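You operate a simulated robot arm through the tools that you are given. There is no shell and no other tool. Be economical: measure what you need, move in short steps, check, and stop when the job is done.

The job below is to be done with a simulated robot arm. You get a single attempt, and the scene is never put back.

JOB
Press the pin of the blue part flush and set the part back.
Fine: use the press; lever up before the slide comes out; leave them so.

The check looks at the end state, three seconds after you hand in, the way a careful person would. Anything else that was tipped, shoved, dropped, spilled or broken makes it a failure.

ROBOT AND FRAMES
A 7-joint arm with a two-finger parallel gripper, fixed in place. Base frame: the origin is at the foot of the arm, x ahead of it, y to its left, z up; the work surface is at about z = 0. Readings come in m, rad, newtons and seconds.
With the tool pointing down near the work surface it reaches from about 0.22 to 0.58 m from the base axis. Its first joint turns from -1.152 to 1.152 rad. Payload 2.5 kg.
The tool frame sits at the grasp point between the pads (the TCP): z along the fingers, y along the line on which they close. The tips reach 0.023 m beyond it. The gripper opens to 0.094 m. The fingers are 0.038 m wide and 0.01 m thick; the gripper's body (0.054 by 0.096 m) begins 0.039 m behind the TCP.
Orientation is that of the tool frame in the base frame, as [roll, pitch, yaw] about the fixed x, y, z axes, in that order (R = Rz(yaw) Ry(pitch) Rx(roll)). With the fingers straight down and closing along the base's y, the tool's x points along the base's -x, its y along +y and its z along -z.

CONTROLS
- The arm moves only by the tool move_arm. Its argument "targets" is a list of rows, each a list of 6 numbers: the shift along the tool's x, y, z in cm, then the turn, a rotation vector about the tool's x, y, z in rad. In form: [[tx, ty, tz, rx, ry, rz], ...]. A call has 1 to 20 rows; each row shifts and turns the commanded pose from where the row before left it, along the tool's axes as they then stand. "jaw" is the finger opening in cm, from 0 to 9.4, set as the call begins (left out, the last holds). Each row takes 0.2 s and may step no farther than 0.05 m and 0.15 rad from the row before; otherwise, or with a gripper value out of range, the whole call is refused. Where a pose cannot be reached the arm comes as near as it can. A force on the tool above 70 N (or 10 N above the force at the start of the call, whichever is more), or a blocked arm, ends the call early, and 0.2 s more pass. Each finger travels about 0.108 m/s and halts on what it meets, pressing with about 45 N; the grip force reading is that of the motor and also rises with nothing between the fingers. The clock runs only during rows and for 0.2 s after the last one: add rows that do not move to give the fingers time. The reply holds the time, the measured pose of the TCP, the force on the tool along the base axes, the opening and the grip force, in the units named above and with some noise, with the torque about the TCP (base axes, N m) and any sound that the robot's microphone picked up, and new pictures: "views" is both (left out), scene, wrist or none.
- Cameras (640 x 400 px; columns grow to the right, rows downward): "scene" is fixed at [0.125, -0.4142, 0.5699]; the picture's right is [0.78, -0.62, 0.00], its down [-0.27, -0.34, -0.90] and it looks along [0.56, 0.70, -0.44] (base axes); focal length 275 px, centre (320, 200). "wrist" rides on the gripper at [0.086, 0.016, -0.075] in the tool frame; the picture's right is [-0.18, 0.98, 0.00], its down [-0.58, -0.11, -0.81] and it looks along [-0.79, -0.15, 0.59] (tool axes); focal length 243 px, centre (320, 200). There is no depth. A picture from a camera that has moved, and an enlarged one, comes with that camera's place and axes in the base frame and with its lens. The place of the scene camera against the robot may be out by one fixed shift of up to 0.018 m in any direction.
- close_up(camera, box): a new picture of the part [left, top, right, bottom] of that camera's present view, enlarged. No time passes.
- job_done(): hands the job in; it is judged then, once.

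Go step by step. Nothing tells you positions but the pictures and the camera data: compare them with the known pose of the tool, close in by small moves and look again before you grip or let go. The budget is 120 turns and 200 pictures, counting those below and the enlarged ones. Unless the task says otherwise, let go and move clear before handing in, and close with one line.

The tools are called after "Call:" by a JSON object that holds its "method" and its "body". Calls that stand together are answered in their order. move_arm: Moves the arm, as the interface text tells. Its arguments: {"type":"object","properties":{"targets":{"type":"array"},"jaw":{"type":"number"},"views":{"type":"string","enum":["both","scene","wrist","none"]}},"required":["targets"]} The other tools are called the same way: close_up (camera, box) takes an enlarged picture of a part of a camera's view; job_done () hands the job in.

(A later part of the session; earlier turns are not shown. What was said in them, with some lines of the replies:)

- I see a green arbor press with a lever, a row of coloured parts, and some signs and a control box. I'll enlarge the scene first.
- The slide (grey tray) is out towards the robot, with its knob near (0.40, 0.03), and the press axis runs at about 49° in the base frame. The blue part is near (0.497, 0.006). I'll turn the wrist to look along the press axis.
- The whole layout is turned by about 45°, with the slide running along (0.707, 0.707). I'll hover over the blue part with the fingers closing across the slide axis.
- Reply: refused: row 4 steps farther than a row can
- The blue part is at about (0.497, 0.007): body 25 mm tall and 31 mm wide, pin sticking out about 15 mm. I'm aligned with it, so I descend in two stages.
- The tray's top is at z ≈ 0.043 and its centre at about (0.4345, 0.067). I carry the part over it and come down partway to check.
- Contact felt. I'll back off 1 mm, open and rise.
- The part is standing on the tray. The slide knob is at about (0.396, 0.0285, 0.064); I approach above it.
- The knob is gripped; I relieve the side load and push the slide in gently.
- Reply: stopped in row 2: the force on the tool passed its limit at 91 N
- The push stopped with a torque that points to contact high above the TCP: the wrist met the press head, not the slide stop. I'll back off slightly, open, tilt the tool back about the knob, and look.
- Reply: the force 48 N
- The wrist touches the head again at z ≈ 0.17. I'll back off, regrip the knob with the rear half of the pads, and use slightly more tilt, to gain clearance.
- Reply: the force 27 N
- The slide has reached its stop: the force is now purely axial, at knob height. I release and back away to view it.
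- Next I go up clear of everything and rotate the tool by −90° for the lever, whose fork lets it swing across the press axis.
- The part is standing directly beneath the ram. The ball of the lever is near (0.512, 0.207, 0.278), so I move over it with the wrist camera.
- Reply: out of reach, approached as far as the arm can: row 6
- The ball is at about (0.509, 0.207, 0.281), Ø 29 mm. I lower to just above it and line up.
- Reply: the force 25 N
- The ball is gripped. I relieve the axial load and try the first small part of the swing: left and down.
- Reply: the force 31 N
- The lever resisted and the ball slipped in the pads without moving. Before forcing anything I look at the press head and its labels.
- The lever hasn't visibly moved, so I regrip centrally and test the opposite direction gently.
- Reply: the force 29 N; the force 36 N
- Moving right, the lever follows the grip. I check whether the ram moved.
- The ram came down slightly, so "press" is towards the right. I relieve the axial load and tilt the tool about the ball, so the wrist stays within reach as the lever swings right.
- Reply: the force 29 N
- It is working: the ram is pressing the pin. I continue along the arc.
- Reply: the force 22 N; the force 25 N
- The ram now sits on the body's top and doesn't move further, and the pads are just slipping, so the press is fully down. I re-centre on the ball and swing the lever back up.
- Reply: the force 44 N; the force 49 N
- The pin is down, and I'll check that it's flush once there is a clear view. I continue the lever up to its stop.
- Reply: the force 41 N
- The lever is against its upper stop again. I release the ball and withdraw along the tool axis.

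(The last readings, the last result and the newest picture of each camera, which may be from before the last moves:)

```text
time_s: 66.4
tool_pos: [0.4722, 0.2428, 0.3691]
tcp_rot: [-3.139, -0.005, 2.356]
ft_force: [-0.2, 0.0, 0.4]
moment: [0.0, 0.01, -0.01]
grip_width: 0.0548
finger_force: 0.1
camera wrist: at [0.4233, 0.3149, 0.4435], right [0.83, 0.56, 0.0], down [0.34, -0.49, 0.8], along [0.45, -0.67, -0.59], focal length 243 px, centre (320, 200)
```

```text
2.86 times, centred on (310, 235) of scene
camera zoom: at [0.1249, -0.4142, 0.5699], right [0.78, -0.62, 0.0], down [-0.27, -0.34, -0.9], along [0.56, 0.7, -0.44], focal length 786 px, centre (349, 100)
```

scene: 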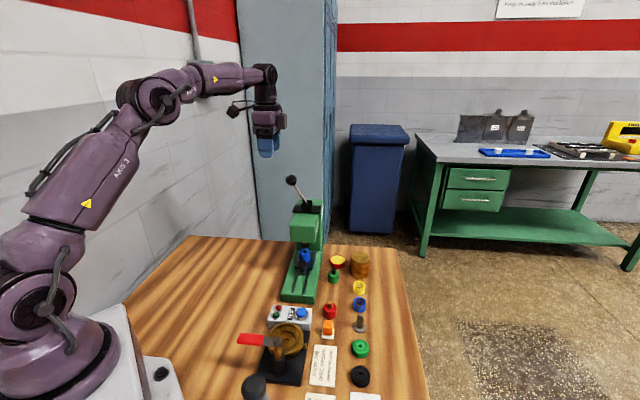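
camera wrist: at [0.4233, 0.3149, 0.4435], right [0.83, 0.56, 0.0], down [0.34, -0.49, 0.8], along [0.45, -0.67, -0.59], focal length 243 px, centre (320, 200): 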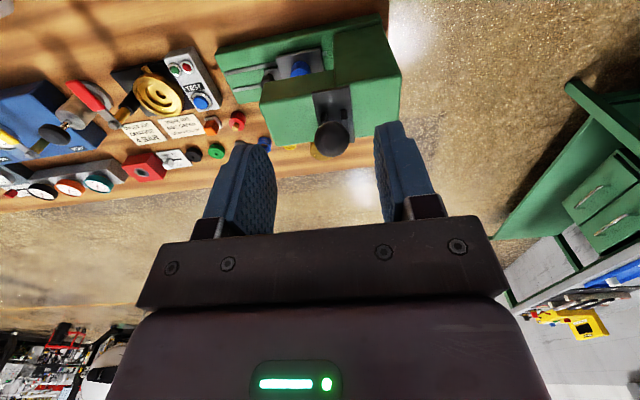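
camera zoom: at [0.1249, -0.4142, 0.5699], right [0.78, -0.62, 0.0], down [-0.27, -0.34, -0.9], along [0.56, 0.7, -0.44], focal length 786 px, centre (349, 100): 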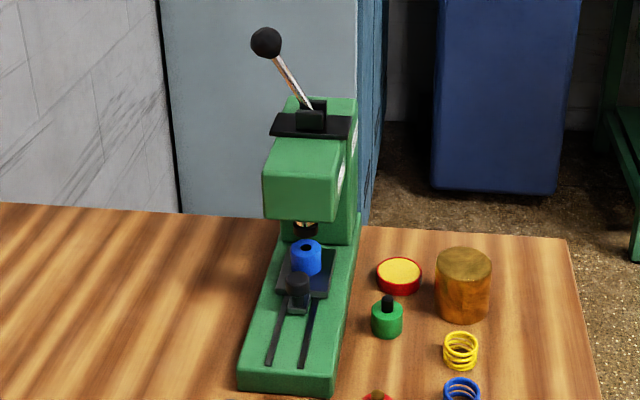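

The lever is exactly back where it started. I return to the slide side, rotating the tool back.

Call:
{"method": "move_arm", "body": {"targets": [[0, 0, -3, 0, 0, 0], [0, -3, -2.5, 0, 0, 0], [-1.6, -4, 0, 0, 0, 0], [-1.6, -4, 0, 0, 0, 0], [-1.6, -4, 0, 0, 0, 0], [-1.6, -4, 0, 0, 0, 0], [-1.6, -4, 0, 0, 0, 0], [-1.8, -0.4, 0, 0, 0, 0], [0, 0, 0, 0, 0, 0]], "views": "none"}}

Call:
{"method": "move_arm", "body": {"targets": [[0, 0, 0, 0, 0, -0.143], [0, 0, 0, 0, 0, -0.143], [0, 0, 0, 0, 0, -0.143], [0, 0, 0, 0, 0, -0.143], [0, 0, 0, 0, 0, -0.143], [0, 0, 0, 0, 0, -0.143], [0, 0, 0, 0, 0, -0.143], [0, 0, 0, 0, 0, -0.143], [0, 0, 0, 0, 0, -0.143], [0, 0, 0, 0, 0, -0.143], [0, 0, 0, 0, 0, -0.141], [0, 0, 0, 0, 0, 0]], "jaw": 3.6}}

Call:
{"method": "close_up", "body": {"camera": "wrist", "box": [240, 0, 420, 150]}}

```text
time_s: 68.4
tool_pos: [0.3766, 0.0058, 0.4261]
tcp_rot: [-3.141, -0.002, 2.354]
ft_force: [-0.5, -0.4, 0.7]
moment: [0.0, -0.03, 0.01]
grip_width: 0.0552
finger_force: 0.1
```

```text
time_s: 71.0
tool_pos: [0.3765, 0.0064, 0.4245]
tcp_rot: [3.138, -0.002, -2.355]
ft_force: [-0.4, -0.3, -0.1]
moment: [-0.01, 0.0, -0.02]
grip_width: 0.0364
finger_force: 0.1
camera wrist: at [0.304, -0.0425, 0.4986], right [-0.56, 0.83, 0.0], down [0.49, 0.33, 0.81], along [0.66, 0.46, -0.59], focal length 243 px, centre (320, 200)
```

scene: 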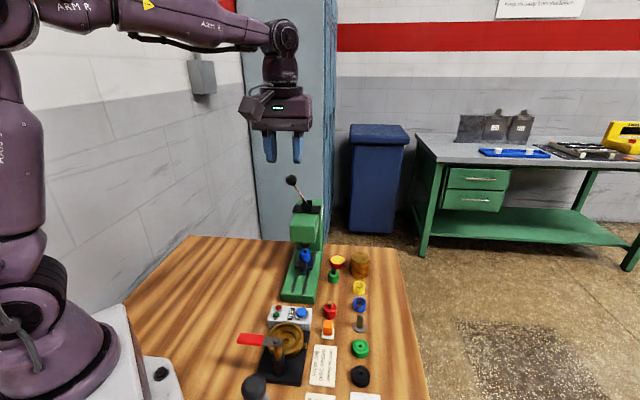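
wrist: 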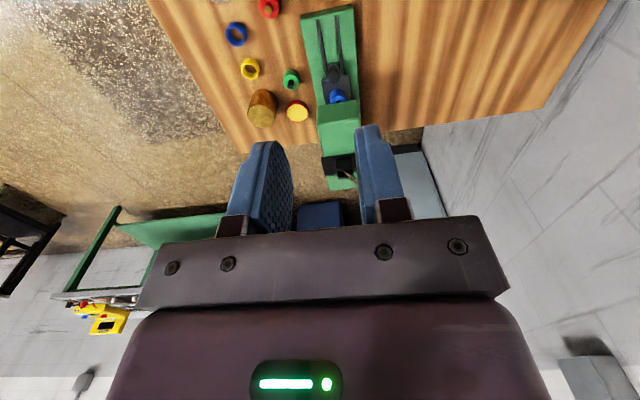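

```text
2.67 times, centred on (330, 75) of wrist
camera zoom: at [0.304, -0.0425, 0.4986], right [-0.56, 0.83, 0.0], down [0.49, 0.33, 0.81], along [0.66, 0.46, -0.59], focal length 647 px, centre (293, 533)
```

zoom: 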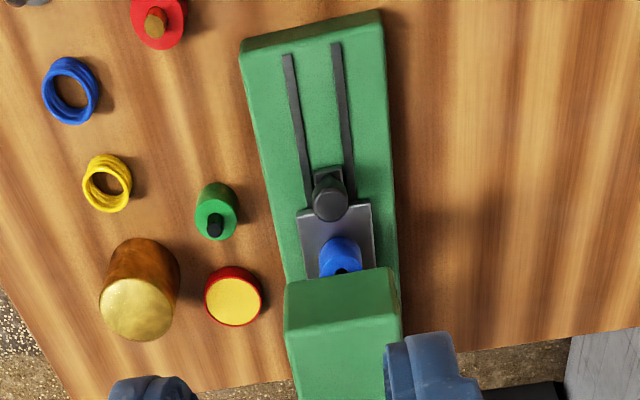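

Call:
{"method": "move_arm", "body": {"targets": [[0, 0, 0, 0, -0.139, 0], [0, 0, 0, 0, -0.139, 0], [0, 0, 0, 0, -0.139, 0], [0, 0, 0, 0, -0.138, 0], [2.108, 0, 3.4, 0, 0, 0], [2.108, 0, 3.4, 0, 0, 0], [2.108, 0, 3.4, 0, 0, 0], [2.108, 0, 3.4, 0, 0, 0], [-4, 0.1, 2.48, 0, 0, 0], [-4, 0.1, 2.48, 0, 0, 0], [2.108, 0, 3.4, 0, 0, 0], [2.108, 0, 3.4, 0, 0, 0], [1.58, 0, 2.55, 0, 0, 0], [0, 0, 0, 0, 0, 0]]}}

Call:
{"method": "close_up", "body": {"camera": "wrist", "box": [220, 50, 420, 230]}}

Call:
{"method": "close_up", "body": {"camera": "scene", "box": [260, 190, 350, 320]}}

```text
time_s: 74.0
tool_pos: [0.4395, 0.0738, 0.1528]
tcp_rot: [3.14, 0.553, -2.362]
ft_force: [-0.3, -0.3, -0.8]
moment: [0.01, 0.01, 0.0]
grip_width: 0.0361
finger_force: 0.0
camera wrist: at [0.3492, 0.008, 0.1711], right [-0.58, 0.81, 0.1], down [0.13, -0.03, 0.99], along [0.8, 0.59, -0.09], focal length 243 px, centre (320, 200)
```

scene: 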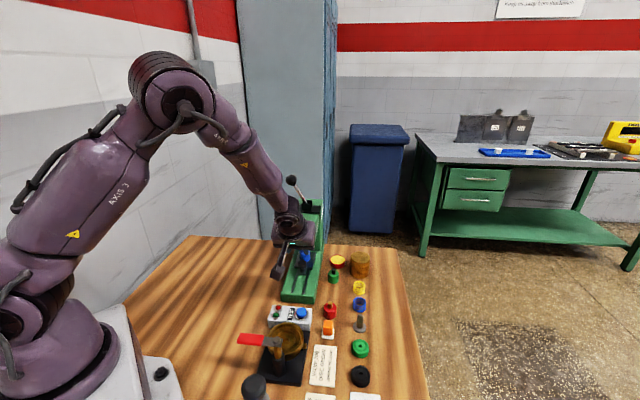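
wrist: 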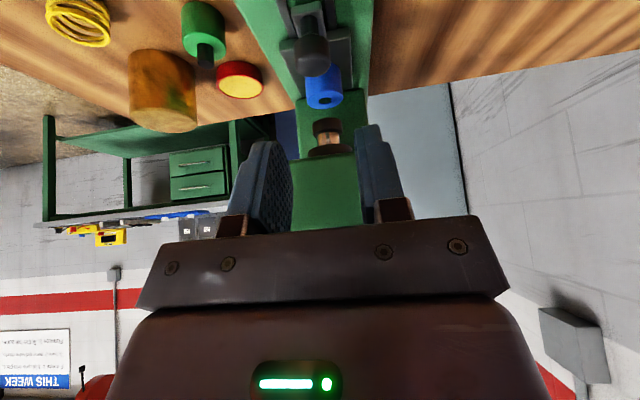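

```text
2.22 times, centred on (320, 140) of wrist
camera zoom: at [0.3492, 0.008, 0.1711], right [-0.58, 0.81, 0.1], down [0.13, -0.03, 0.99], along [0.8, 0.59, -0.09], focal length 539 px, centre (320, 333)
```

zoom: 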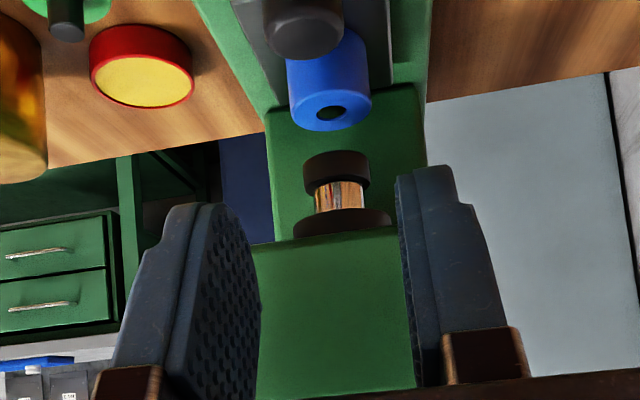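

```text
3.08 times, centred on (305, 255) of scene
camera zoom: at [0.125, -0.4142, 0.5699], right [0.78, -0.62, 0.0], down [-0.27, -0.34, -0.9], along [0.56, 0.7, -0.44], focal length 846 px, centre (366, 31)
```

zoom: 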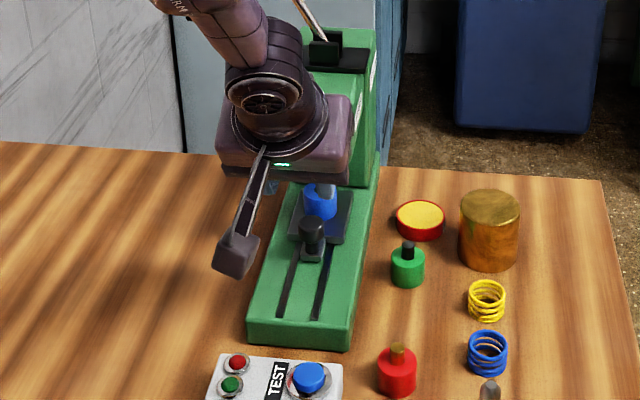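

Call:
{"method": "move_arm", "body": {"targets": [[1.05, 0, 1.7, 0, 0, 0], [1.05, 0, 1.7, 0, 0, 0], [0, 0, 0, 0, 0, 0]], "views": "wrist"}}

Call:
{"method": "close_up", "body": {"camera": "wrist", "box": [220, 50, 420, 230]}}

```text
time_s: 74.8
tool_pos: [0.4403, 0.0755, 0.1126]
tcp_rot: [3.14, 0.554, -2.36]
ft_force: [-0.2, -0.4, 0.6]
moment: [0.01, 0.03, 0.05]
grip_width: 0.0359
finger_force: 0.1
camera wrist: at [0.3493, 0.0076, 0.1312], right [-0.58, 0.81, 0.1], down [0.13, -0.03, 0.99], along [0.8, 0.59, -0.09], focal length 243 px, centre (320, 200)
```

wrist: 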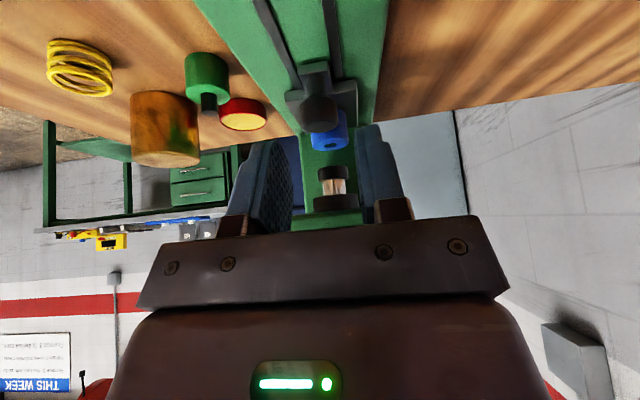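

```text
2.22 times, centred on (320, 140) of wrist
camera zoom: at [0.3493, 0.0076, 0.1312], right [-0.58, 0.81, 0.1], down [0.13, -0.03, 0.99], along [0.8, 0.59, -0.09], focal length 539 px, centre (320, 333)
```

zoom: 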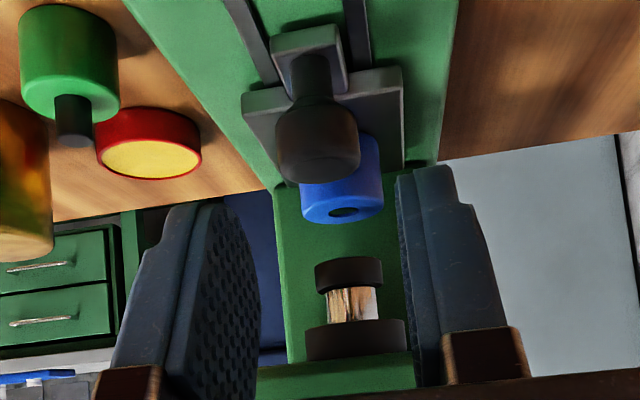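

Call:
{"method": "move_arm", "body": {"targets": [[-0.17, 0, 1.65, 0, 0, 0], [-0.17, 0, 1.65, 0, 0, 0], [-0.16, 0, 1.5, 0, 0, 0], [0, 0, 0, 0, 0, 0]], "views": "wrist"}}

Call:
{"method": "close_up", "body": {"camera": "wrist", "box": [220, 50, 420, 230]}}

```text
time_s: 75.8
tool_pos: [0.4621, 0.0953, 0.075]
tcp_rot: [3.138, 0.553, -2.361]
ft_force: [0.1, 0.8, -0.6]
moment: [-0.01, 0.01, -0.01]
grip_width: 0.0363
finger_force: 0.0
camera wrist: at [0.3701, 0.0283, 0.0927], right [-0.58, 0.81, 0.1], down [0.13, -0.03, 0.99], along [0.8, 0.59, -0.09], focal length 243 px, centre (320, 200)
```

wrist: 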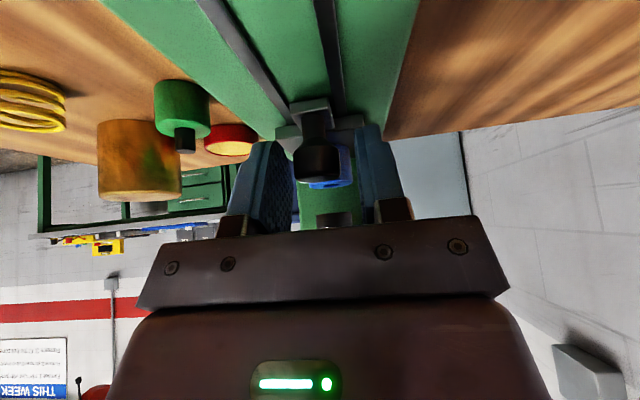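

```text
2.22 times, centred on (320, 140) of wrist
camera zoom: at [0.3701, 0.0283, 0.0927], right [-0.58, 0.81, 0.1], down [0.13, -0.03, 0.99], along [0.8, 0.59, -0.09], focal length 539 px, centre (320, 333)
```

zoom: 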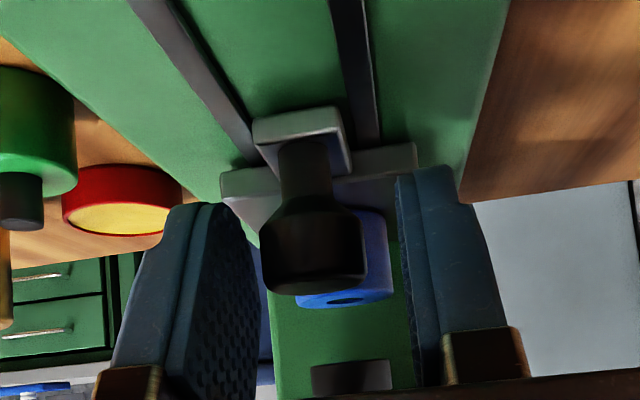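

Call:
{"method": "move_arm", "body": {"targets": [[0, -0.2, 0, 0, 0, 0], [0, 0, 0, 0, 0, 0], [0, 0, 0, 0, 0, 0]], "jaw": 1.6, "views": "none"}}

Call:
{"method": "move_arm", "body": {"targets": [[0.2, 0, -0.12, 0, 0, 0], [0.4, 0, -0.25, 0, 0, 0], [0.55, 0, -0.34, 0, 0, 0], [0.6, 0, -0.37, 0, 0, 0], [0.6, 0, -0.37, 0, 0, 0], [0.6, 0, -0.37, 0, 0, 0], [0.55, 0, -0.34, 0, 0, 0], [0.4, 0, -0.25, 0, 0, 0], [0.2, 0, -0.12, 0, 0, 0], [0, 0, 0, 0, 0, 0]]}}

Call:
{"method": "close_up", "body": {"camera": "scene", "box": [260, 190, 350, 320]}}

```text
time_s: 76.6
tool_pos: [0.4632, 0.0945, 0.0751]
tcp_rot: [3.138, 0.552, -2.36]
ft_force: [-0.6, -0.1, 0.2]
moment: [-0.01, 0.09, -0.03]
grip_width: 0.0231
finger_force: 44.7
```

```text
time_s: 78.8
tool_pos: [0.4263, 0.0601, 0.0754]
tcp_rot: [3.137, 0.551, -2.362]
ft_force: [0.2, 0.4, -20.0]
moment: [0.07, -0.08, 0.05]
grip_width: 0.0233
finger_force: 44.6
camera wrist: at [0.3366, -0.0076, 0.0932], right [-0.58, 0.81, 0.1], down [0.13, -0.03, 0.99], along [0.8, 0.59, -0.09], focal length 243 px, centre (320, 200)
```

scene: 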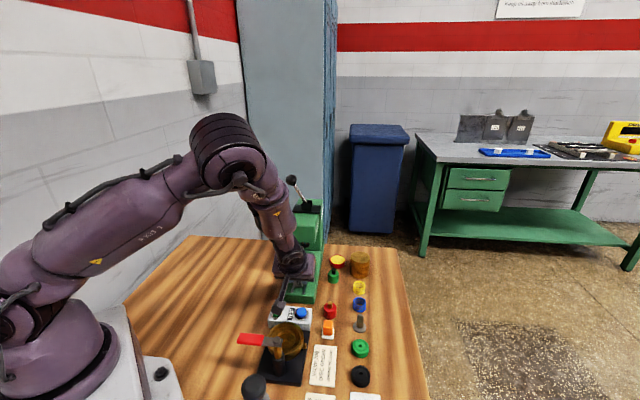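
wrist: 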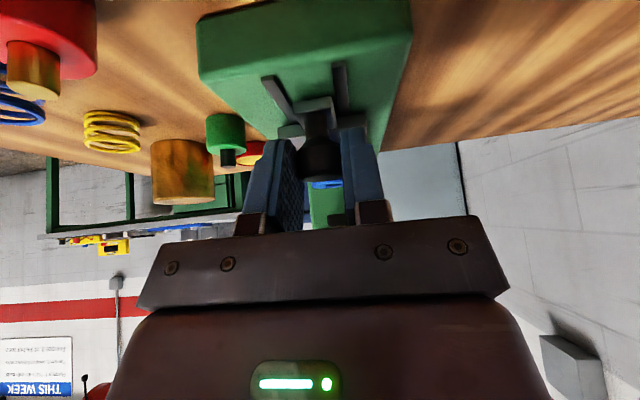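

```text
3.08 times, centred on (305, 255) of scene
camera zoom: at [0.125, -0.4142, 0.5699], right [0.78, -0.62, 0.0], down [-0.27, -0.34, -0.9], along [0.56, 0.7, -0.44], focal length 846 px, centre (366, 31)
```

zoom: 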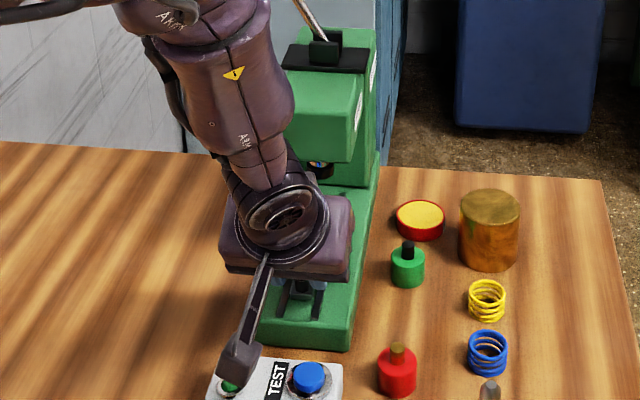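

Call:
{"method": "move_arm", "body": {"targets": [[0, 0, 0, 0, 0, 0], [0, 0, 0, 0, 0, 0], [0, 0, 0, 0, 0.13, 0], [0, 0, 0, 0, 0.14, 0], [0, 0, 0, 0, 0.14, 0], [0, 0, 0, 0, 0.141, 0], [-0.8, 0, 0.3, 0, 0, 0], [0, 0, 0, 0, 0, 0]], "jaw": 3.6}}

Call:
{"method": "close_up", "body": {"camera": "wrist", "box": [220, 70, 420, 240]}}

```text
time_s: 80.6
tool_pos: [0.4332, 0.0658, 0.0727]
tcp_rot: [3.141, -0.001, -2.36]
ft_force: [0.0, 0.4, 0.1]
moment: [0.03, 0.01, 0.02]
grip_width: 0.036
finger_force: 0.1
camera wrist: at [0.3613, 0.0168, 0.1471], right [-0.56, 0.83, 0.0], down [0.49, 0.33, 0.81], along [0.67, 0.45, -0.59], focal length 243 px, centre (320, 200)
```

scene: 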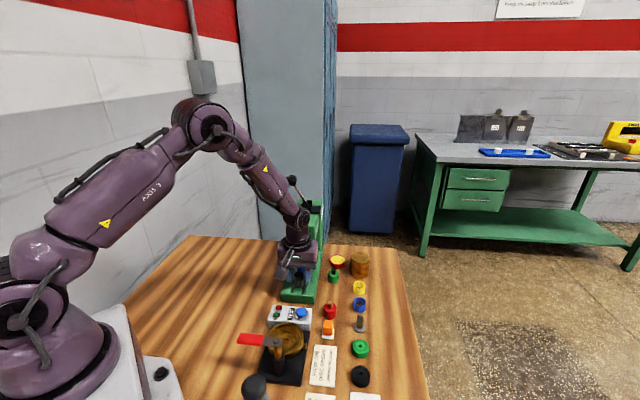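
wrist: 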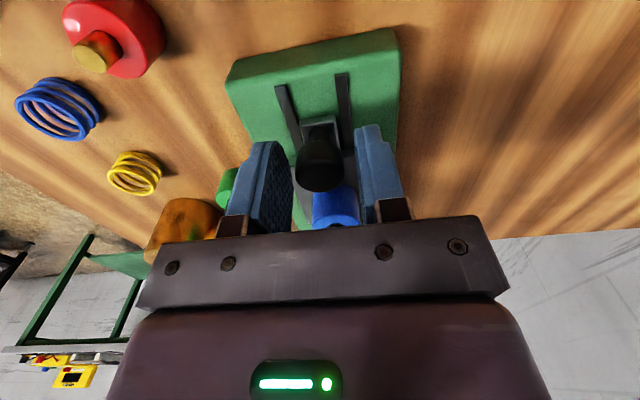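

```text
2.35 times, centred on (320, 155) of wrist
camera zoom: at [0.3613, 0.0168, 0.1471], right [-0.56, 0.83, 0.0], down [0.49, 0.33, 0.81], along [0.67, 0.45, -0.59], focal length 571 px, centre (320, 306)
```

zoom: 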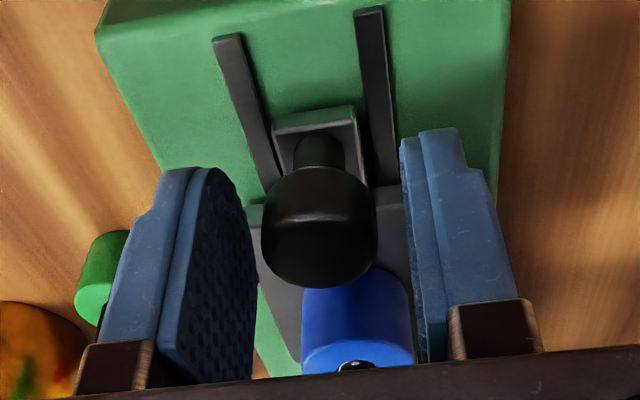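

Call:
{"method": "move_arm", "body": {"targets": [[0, -0.1, 0, 0, 0, 0], [0, 0, 0, 0, 0, 0], [0, 0, 0, 0, 0, 0]], "jaw": 1.6, "views": "none"}}

Call:
{"method": "move_arm", "body": {"targets": [[0.2, 0, 0, 0, 0, 0], [0.5, 0, 0, 0, 0, 0], [0.7, 0, 0, 0, 0, 0], [0.8, 0, 0, 0, 0, 0], [0.8, 0, 0, 0, 0, 0], [0.8, 0, 0, 0, 0, 0], [0.6, 0, 0, 0, 0, 0], [0.4, 0, 0, 0, 0, 0], [0.2, 0, 0, 0, 0, 0], [0.2, 0, 0, 0, 0, 0], [0, 0, 0, 0, 0, 0]]}}

Call:
{"method": "close_up", "body": {"camera": "scene", "box": [260, 190, 350, 320]}}

```text
time_s: 81.4
tool_pos: [0.4337, 0.0666, 0.0722]
tcp_rot: [3.135, 0.002, -2.357]
ft_force: [-8.9, 8.2, 10.1]
moment: [-0.16, 0.26, -0.08]
grip_width: 0.0231
finger_force: 44.6
```

```text
time_s: 83.8
tool_pos: [0.3971, 0.0291, 0.0728]
tcp_rot: [3.138, 0.003, -2.356]
ft_force: [-12.7, 17.7, 20.5]
moment: [-0.42, 0.42, -0.06]
grip_width: 0.0226
finger_force: 45.3
camera wrist: at [0.3253, -0.0197, 0.1468], right [-0.56, 0.83, 0.0], down [0.49, 0.33, 0.81], along [0.67, 0.46, -0.59], focal length 243 px, centre (320, 200)
```

scene: 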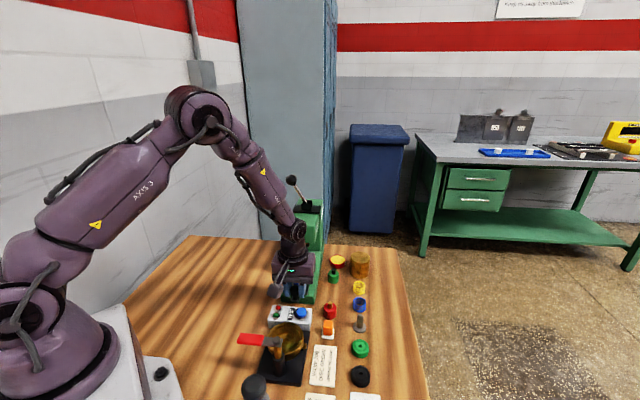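
wrist: 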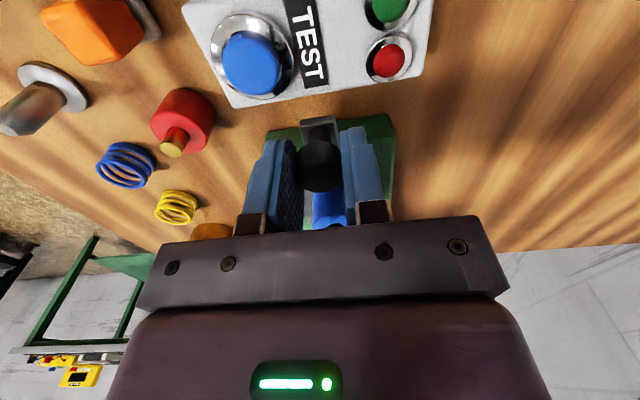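

```text
3.08 times, centred on (305, 255) of scene
camera zoom: at [0.1249, -0.4142, 0.5699], right [0.78, -0.62, 0.0], down [-0.27, -0.34, -0.9], along [0.56, 0.7, -0.44], focal length 846 px, centre (366, 31)
```

zoom: 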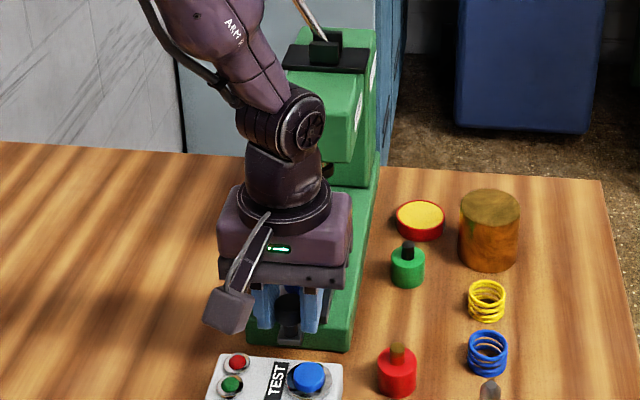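

Call:
{"method": "move_arm", "body": {"targets": [[0.2, 0.15, 0, 0, 0, 0], [0.2, 0, 0, 0, 0, 0], [0.2, 0, 0, 0, 0, 0], [0, 0, 0, 0, 0, 0]], "views": "none"}}

```text
time_s: 84.8
tool_pos: [0.3958, 0.0285, 0.0743]
tcp_rot: [-3.139, 0.017, -2.356]
ft_force: [31.9, 25.5, -17.3]
moment: [0.03, -0.05, 0.04]
grip_width: 0.0234
finger_force: 44.9
```

The slide is out against its stop. I relax, release, and rise to look.

Call:
{"method": "move_arm", "body": {"targets": [[-0.4, 0, 0, 0, 0, 0], [0, 0, 0, 0, 0, 0]], "views": "none"}}

Call:
{"method": "move_arm", "body": {"targets": [[0, 0, 0, 0, 0, 0], [0, 0, 0, 0, 0, 0], [0, 0, -2, 0, 0, 0], [0, 0, -4, 0, 0, 0], [2, 0, -4, 0, 0, 0], [2, 0, 0, 0, 0, 0], [0, 0, 0, 0, 0, 0]], "jaw": 4.6}}

Call:
{"method": "close_up", "body": {"camera": "wrist", "box": [240, 30, 420, 190]}}

Call:
{"method": "close_up", "body": {"camera": "scene", "box": [270, 200, 350, 310]}}

```text
time_s: 85.4
tool_pos: [0.3962, 0.0281, 0.0728]
tcp_rot: [-3.141, 0.006, -2.36]
ft_force: [8.1, 11.9, 14.5]
moment: [0.76, -0.77, -0.04]
grip_width: 0.0233
finger_force: 44.9
```

```text
time_s: 87.0
tool_pos: [0.367, -0.0002, 0.1728]
tcp_rot: [3.137, 0.001, -2.359]
ft_force: [-0.1, -0.4, -0.1]
moment: [0.02, 0.0, -0.02]
grip_width: 0.046
finger_force: 0.1
camera wrist: at [0.2941, -0.0498, 0.2473], right [-0.56, 0.83, 0.0], down [0.49, 0.33, 0.81], along [0.67, 0.46, -0.59], focal length 243 px, centre (320, 200)
```

scene: 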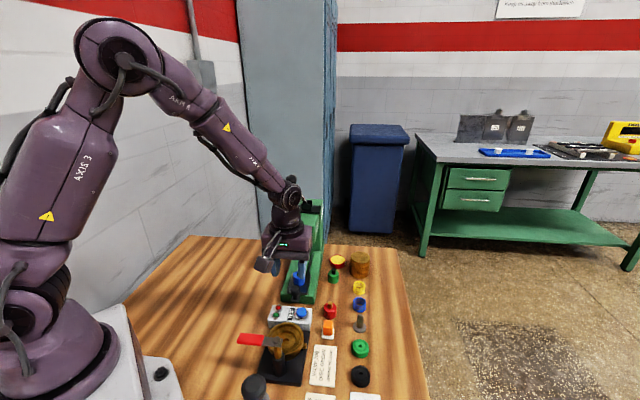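
wrist: 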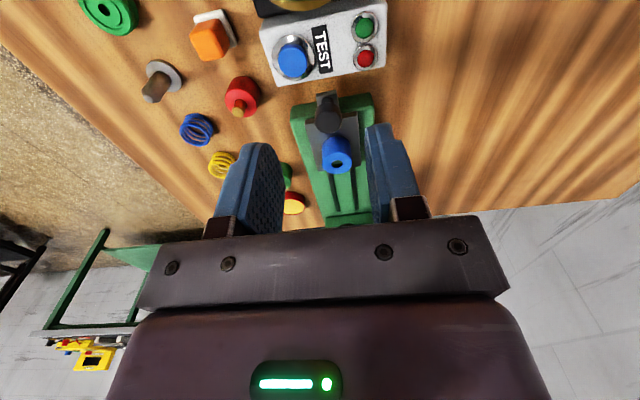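

```text
2.50 times, centred on (330, 110) of wrist
camera zoom: at [0.2941, -0.0498, 0.2473], right [-0.56, 0.83, 0.0], down [0.49, 0.33, 0.81], along [0.67, 0.46, -0.59], focal length 606 px, centre (295, 425)
```

zoom: 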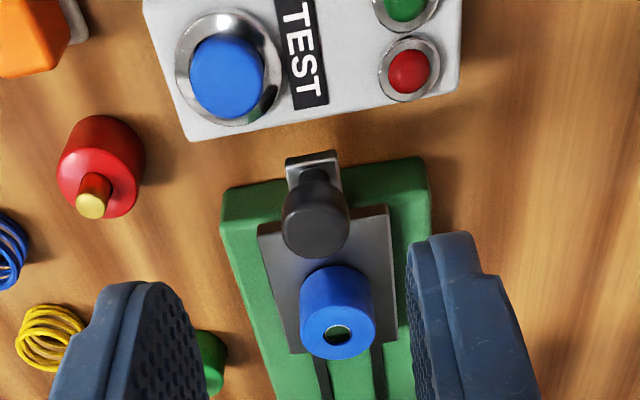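

```text
3.64 times, centred on (310, 255) of scene
camera zoom: at [0.1249, -0.4142, 0.5699], right [0.78, -0.62, 0.0], down [-0.27, -0.34, -0.9], along [0.56, 0.7, -0.44], focal length 1000 px, centre (356, 0)
```

zoom: 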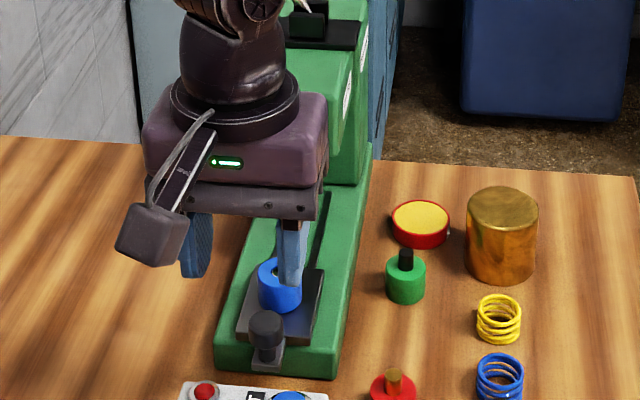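

Call:
{"method": "move_arm", "body": {"targets": [[-3, 0.1, 0, 0, 0, 0], [-3, 0, 0, 0, 0, 0], [-3, 0, 0, 0, 0, 0], [0, 0, 3, 0, 0, 0], [0, 0, 0, 0, 0, 0]], "views": "wrist"}}

Call:
{"method": "close_up", "body": {"camera": "wrist", "box": [270, 40, 390, 180]}}

```text
time_s: 88.2
tool_pos: [0.4304, 0.0641, 0.1423]
tcp_rot: [3.14, 0.001, -2.36]
ft_force: [-0.4, 0.5, 0.3]
moment: [-0.01, 0.02, 0.0]
grip_width: 0.046
finger_force: 0.0
camera wrist: at [0.3583, 0.0143, 0.2167], right [-0.56, 0.83, 0.0], down [0.49, 0.33, 0.81], along [0.67, 0.46, -0.59], focal length 243 px, centre (320, 200)
```

wrist: 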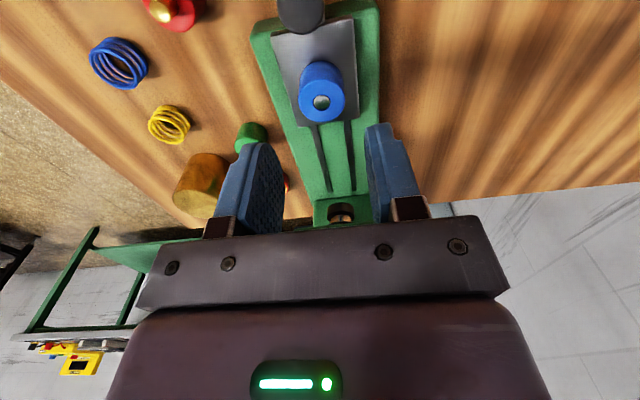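

```text
2.86 times, centred on (330, 110) of wrist
camera zoom: at [0.3583, 0.0143, 0.2167], right [-0.56, 0.83, 0.0], down [0.49, 0.33, 0.81], along [0.67, 0.46, -0.59], focal length 693 px, centre (291, 457)
```

zoom: 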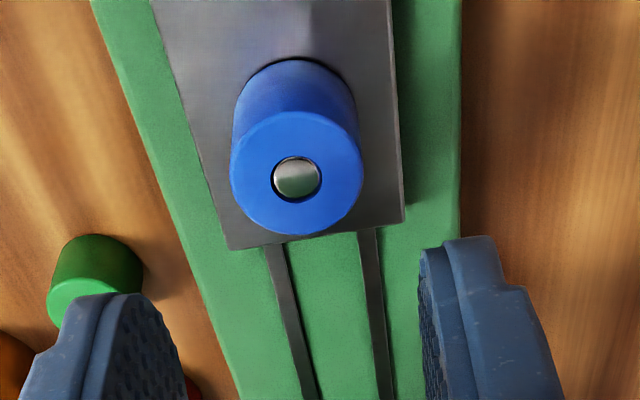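

The pin is flush with the body's top face. I line up over the part, descend and grip it.

Call:
{"method": "move_arm", "body": {"targets": [[-0.35, 0, 2, 0, 0, 0], [0, 0, 2.5, 0, 0, 0], [0, 0, 1.7, 0, 0, 0], [0, 0, 1, 0, 0, 0], [0, 0, 0, 0, 0, 0]], "views": "wrist"}}

```text
time_s: 89.4
tool_pos: [0.4334, 0.0663, 0.0714]
tcp_rot: [3.136, 0.002, -2.361]
ft_force: [-0.5, 0.7, 0.0]
moment: [-0.03, 0.03, 0.01]
grip_width: 0.0458
finger_force: 0.0
camera wrist: at [0.361, 0.0175, 0.1447], right [-0.56, 0.83, 0.0], down [0.49, 0.33, 0.81], along [0.67, 0.46, -0.59], focal length 243 px, centre (320, 200)
```

wrist: 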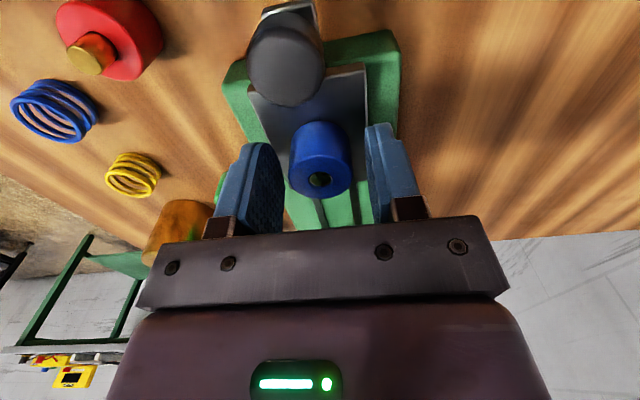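

Call:
{"method": "move_arm", "body": {"targets": [[0, 0, 0, 0, 0, 0], [0, 0, 0, 0, 0, 0], [0, 0, 0, 0, 0, 0], [0, 0, -2, 0, 0, 0], [0, 0, -3, 0, 0, 0], [0, 0, -2.5, 0, 0, 0], [-0.2, -2.8, 0, 0, 0, 0], [-0.2, -2.9, 0, 0, 0, 0], [0, -2.9, 0, 0, 0, 0], [0, 0, 0, 0, 0, 0]], "jaw": 2.4}}

```text
time_s: 91.6
tool_pos: [0.496, 0.0068, 0.1459]
tcp_rot: [3.137, 0.0, -2.36]
ft_force: [0.4, -0.2, -1.3]
moment: [-0.01, 0.01, 0.0]
grip_width: 0.0308
finger_force: 45.5
camera wrist: at [0.4232, -0.0413, 0.2192], right [-0.56, 0.83, 0.0], down [0.49, 0.33, 0.81], along [0.67, 0.46, -0.59], focal length 243 px, centre (320, 200)
```

scene: 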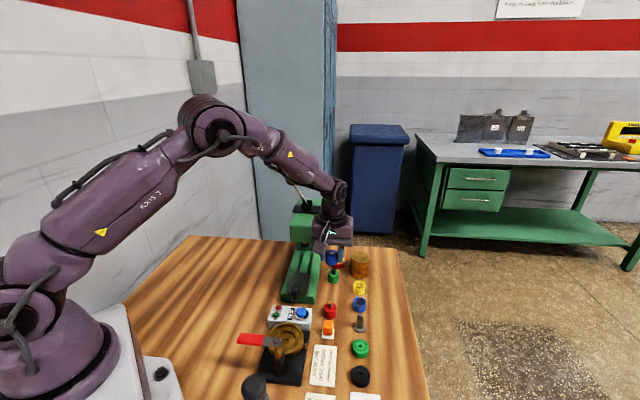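
wrist: 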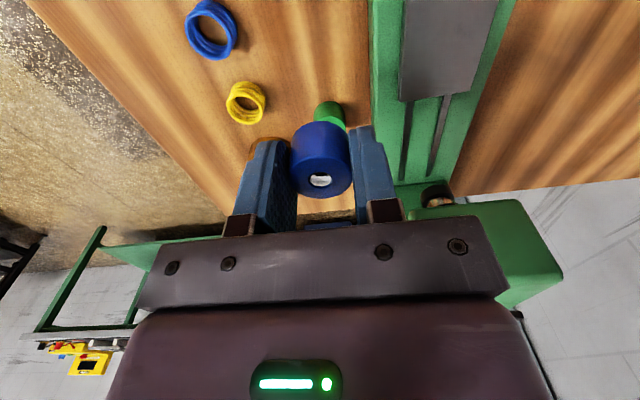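

Call:
{"method": "move_arm", "body": {"targets": [[-0.1, 0, 3, 0, 0, 0], [0, 0, 3, 0, 0, 0], [0, 0, 3, 0, 0, 0], [0, 0, 1.6, 0, 0, 0], [0, 0, 0.6, 0, 0, 0], [0, 0, 0, 0, 0, 0]], "views": "wrist"}}

Call:
{"method": "move_arm", "body": {"targets": [[0, 0, 0.15, 0, 0, 0], [0, 0, 0.1, 0, 0, 0], [0, 0, 0, 0, 0, 0]], "views": "none"}}

```text
time_s: 93.0
tool_pos: [0.4963, 0.0087, 0.0338]
tcp_rot: [3.139, 0.002, -2.358]
ft_force: [-0.7, 0.1, -0.9]
moment: [0.0, -0.01, -0.03]
grip_width: 0.0303
finger_force: 44.3
camera wrist: at [0.424, -0.0399, 0.1079], right [-0.56, 0.83, 0.0], down [0.49, 0.33, 0.81], along [0.67, 0.46, -0.59], focal length 243 px, centre (320, 200)
```

wrist: 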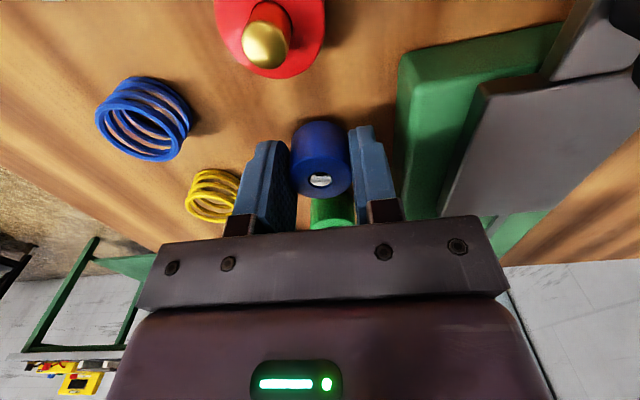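

```text
time_s: 93.8
tool_pos: [0.497, 0.0105, 0.0313]
tcp_rot: [3.138, 0.002, -2.359]
ft_force: [-0.1, -0.5, -1.3]
moment: [0.0, -0.01, 0.01]
grip_width: 0.0309
finger_force: 44.7
```

Call:
{"method": "move_arm", "body": {"targets": [[0.06, -0.05, 0.15, 0, 0, 0], [0, 0, 0, 0, 0, 0]], "views": "none"}}

Call:
{"method": "move_arm", "body": {"targets": [[0, 0, 0.12, 0, 0, 0], [0, 0, 0, 0, 0, 0]], "views": "none"}}

```text
time_s: 94.4
tool_pos: [0.4967, 0.0099, 0.0301]
tcp_rot: [3.137, 0.001, -2.36]
ft_force: [-0.7, 0.4, -0.7]
moment: [-0.05, 0.0, -0.01]
grip_width: 0.0308
finger_force: 45.1
```

```text
time_s: 95.0
tool_pos: [0.4968, 0.0083, 0.0297]
tcp_rot: [3.138, 0.001, -2.361]
ft_force: [-3.4, 1.3, 7.4]
moment: [-0.07, 0.08, -0.04]
grip_width: 0.031
finger_force: 44.6
```

Contact with the table, so I release, rise and check the result.

Call:
{"method": "move_arm", "body": {"targets": [[0, 0, -0.05, 0, 0, 0], [0, 0, 0, 0, 0, 0], [0, 0, 0, 0, 0, 0], [0, 0, -2, 0, 0, 0], [0, 0, -3, 0, 0, 0], [0, 0, -4, 0, 0, 0], [3, 0, -3, 0, 0, 0], [3, 3, -3, 0, 0, 0], [3, 3, -2, 0, 0, 0], [3, 3, -2, 0, 0, 0], [0, 0, 0, 0, 0, 0]], "jaw": 4.6}}

Call:
{"method": "close_up", "body": {"camera": "scene", "box": [265, 165, 385, 310]}}

Call:
{"method": "close_up", "body": {"camera": "wrist", "box": [180, 0, 420, 160]}}

```text
refused: row 8 steps farther than a row can; nothing moved
```

```text
2.76 times, centred on (325, 238) of scene
camera zoom: at [0.1249, -0.4142, 0.5699], right [0.78, -0.62, 0.0], down [-0.27, -0.34, -0.9], along [0.56, 0.7, -0.44], focal length 759 px, centre (306, 97)
```

zoom: 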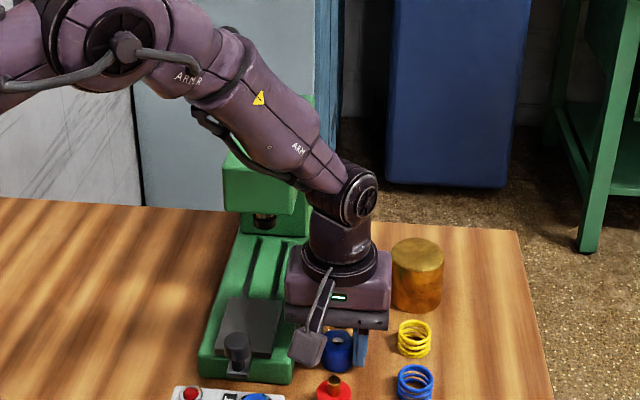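

```text
2.50 times, centred on (300, 80) of wrist
camera zoom: at [0.4242, -0.0407, 0.1028], right [-0.56, 0.83, 0.0], down [0.49, 0.33, 0.81], along [0.67, 0.46, -0.59], focal length 606 px, centre (370, 500)
```

zoom: 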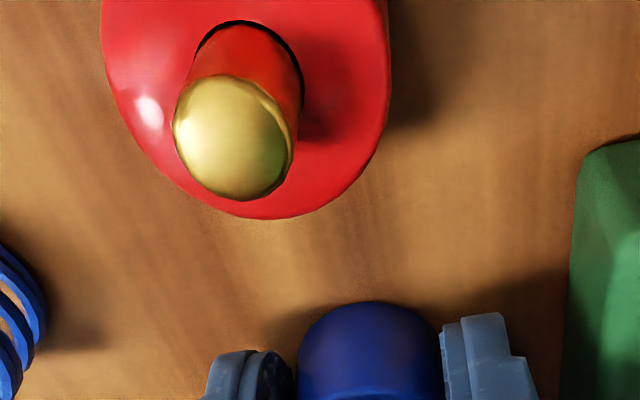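

Call:
{"method": "move_arm", "body": {"targets": [[0, 0, -0.05, 0, 0, 0], [0, 0, 0, 0, 0, 0], [0, 0, 0, 0, 0, 0], [0, 0, -2, 0, 0, 0], [0, 0, -3, 0, 0, 0], [0, 0, -4, 0, 0, 0], [3, 0, -3, 0, 0, 0], [3, 2, -3, 0, 0, 0], [3, 2, -3, 0, 0, 0], [3, 2, -3, 0, 0, 0], [0, 0, -4, 0, 0, 0], [0, 0, 0, 0, 0, 0]], "jaw": 4.6}}

Call:
{"method": "close_up", "body": {"camera": "scene", "box": [265, 165, 385, 310]}}

Call:
{"method": "close_up", "body": {"camera": "wrist", "box": [180, 0, 420, 160]}}

```text
time_s: 97.6
tool_pos: [0.3684, -0.0344, 0.2789]
tcp_rot: [3.136, 0.002, -2.359]
ft_force: [0.5, -0.4, 0.3]
moment: [-0.01, 0.02, -0.04]
grip_width: 0.0461
finger_force: 0.1
camera wrist: at [0.2957, -0.0843, 0.3529], right [-0.56, 0.83, 0.0], down [0.49, 0.33, 0.81], along [0.67, 0.46, -0.59], focal length 243 px, centre (320, 200)
```

scene: 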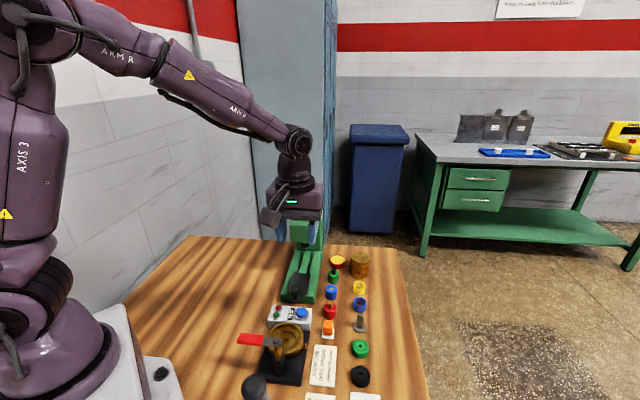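
wrist: 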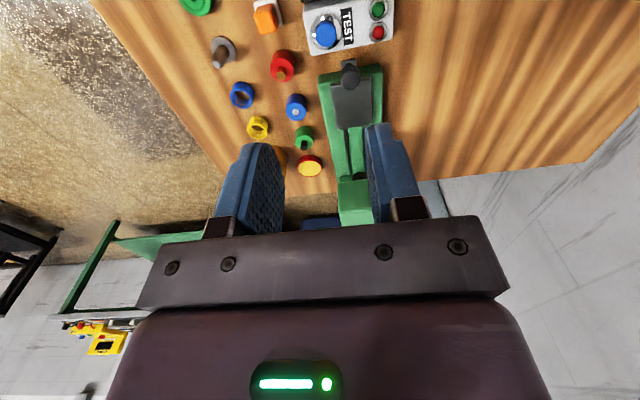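

```text
2.76 times, centred on (325, 238) of scene
camera zoom: at [0.1249, -0.4142, 0.5699], right [0.78, -0.62, 0.0], down [-0.27, -0.34, -0.9], along [0.56, 0.7, -0.44], focal length 759 px, centre (306, 97)
```

zoom: 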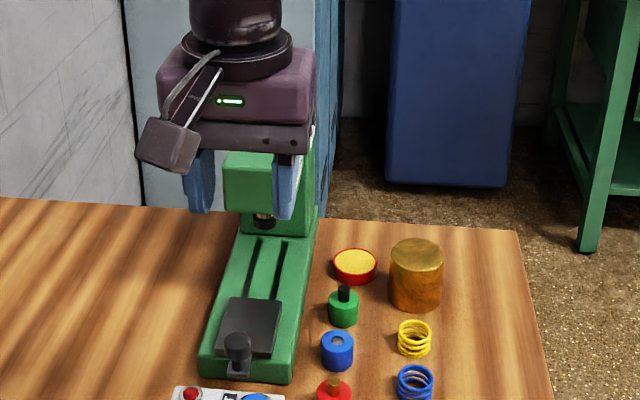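

```text
2.50 times, centred on (300, 80) of wrist
camera zoom: at [0.2957, -0.0843, 0.3529], right [-0.56, 0.83, 0.0], down [0.49, 0.33, 0.81], along [0.67, 0.46, -0.59], focal length 606 px, centre (370, 500)
```

zoom: 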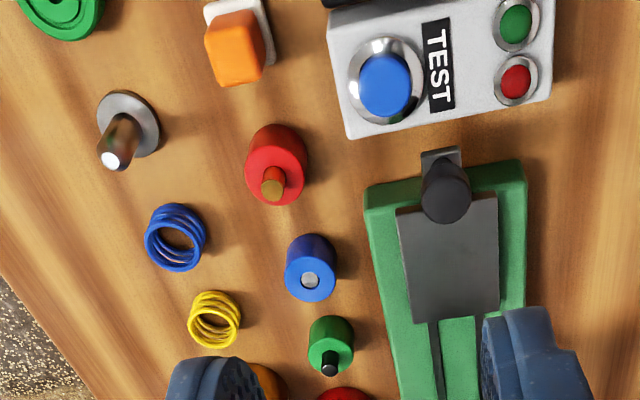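

Call:
{"method": "move_arm", "body": {"targets": [[2, 0, -4, 0, 0, 0], [3, 0, -4, 0, 0, 0], [3, 0, -4, 0, 0, 0], [0, 0, 0, 0, 0, 0]], "views": "scene"}}

Call:
{"method": "close_up", "body": {"camera": "scene", "box": [260, 160, 380, 310]}}

```text
time_s: 98.6
tool_pos: [0.3123, -0.0909, 0.4002]
tcp_rot: [3.137, 0.002, -2.36]
ft_force: [0.9, -1.1, 0.4]
moment: [0.02, -0.03, -0.03]
grip_width: 0.0461
finger_force: 0.0
```

scene: 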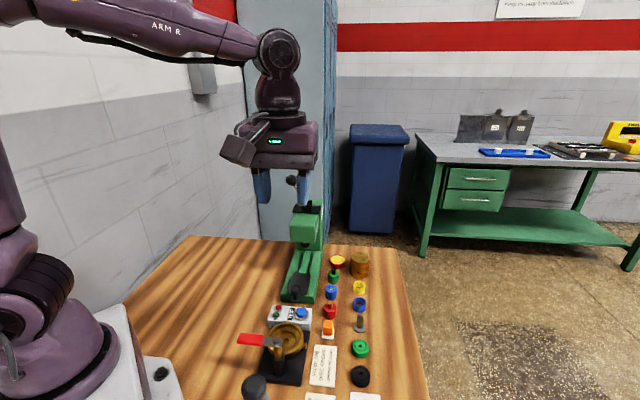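

```text
2.67 times, centred on (320, 235) of scene
camera zoom: at [0.1249, -0.4142, 0.5699], right [0.78, -0.62, 0.0], down [-0.27, -0.34, -0.9], along [0.56, 0.7, -0.44], focal length 734 px, centre (320, 107)
```

zoom: 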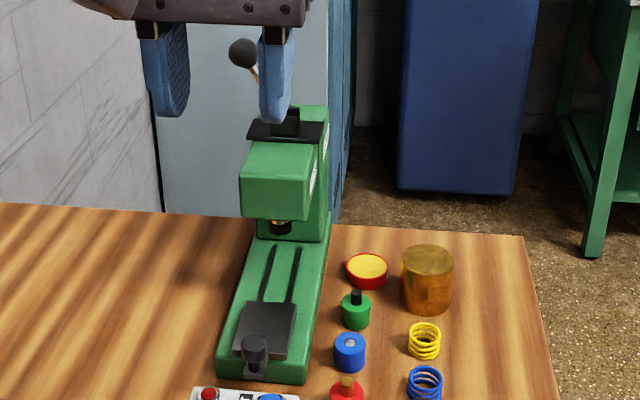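

The lever is up, the slide is out, and the blue part is back in its place with its pin flush. The arm is clear, so I hand in.

Call:
{"method": "job_done", "body": {}}

```text
The job is handed in.
```

I pressed the blue part's pin flush and set the part back in its spot; the lever went up before the slide came out, and both are left that way. While I pushed the slide in, the wrist touched the press head twice; nothing looked moved afterwards.
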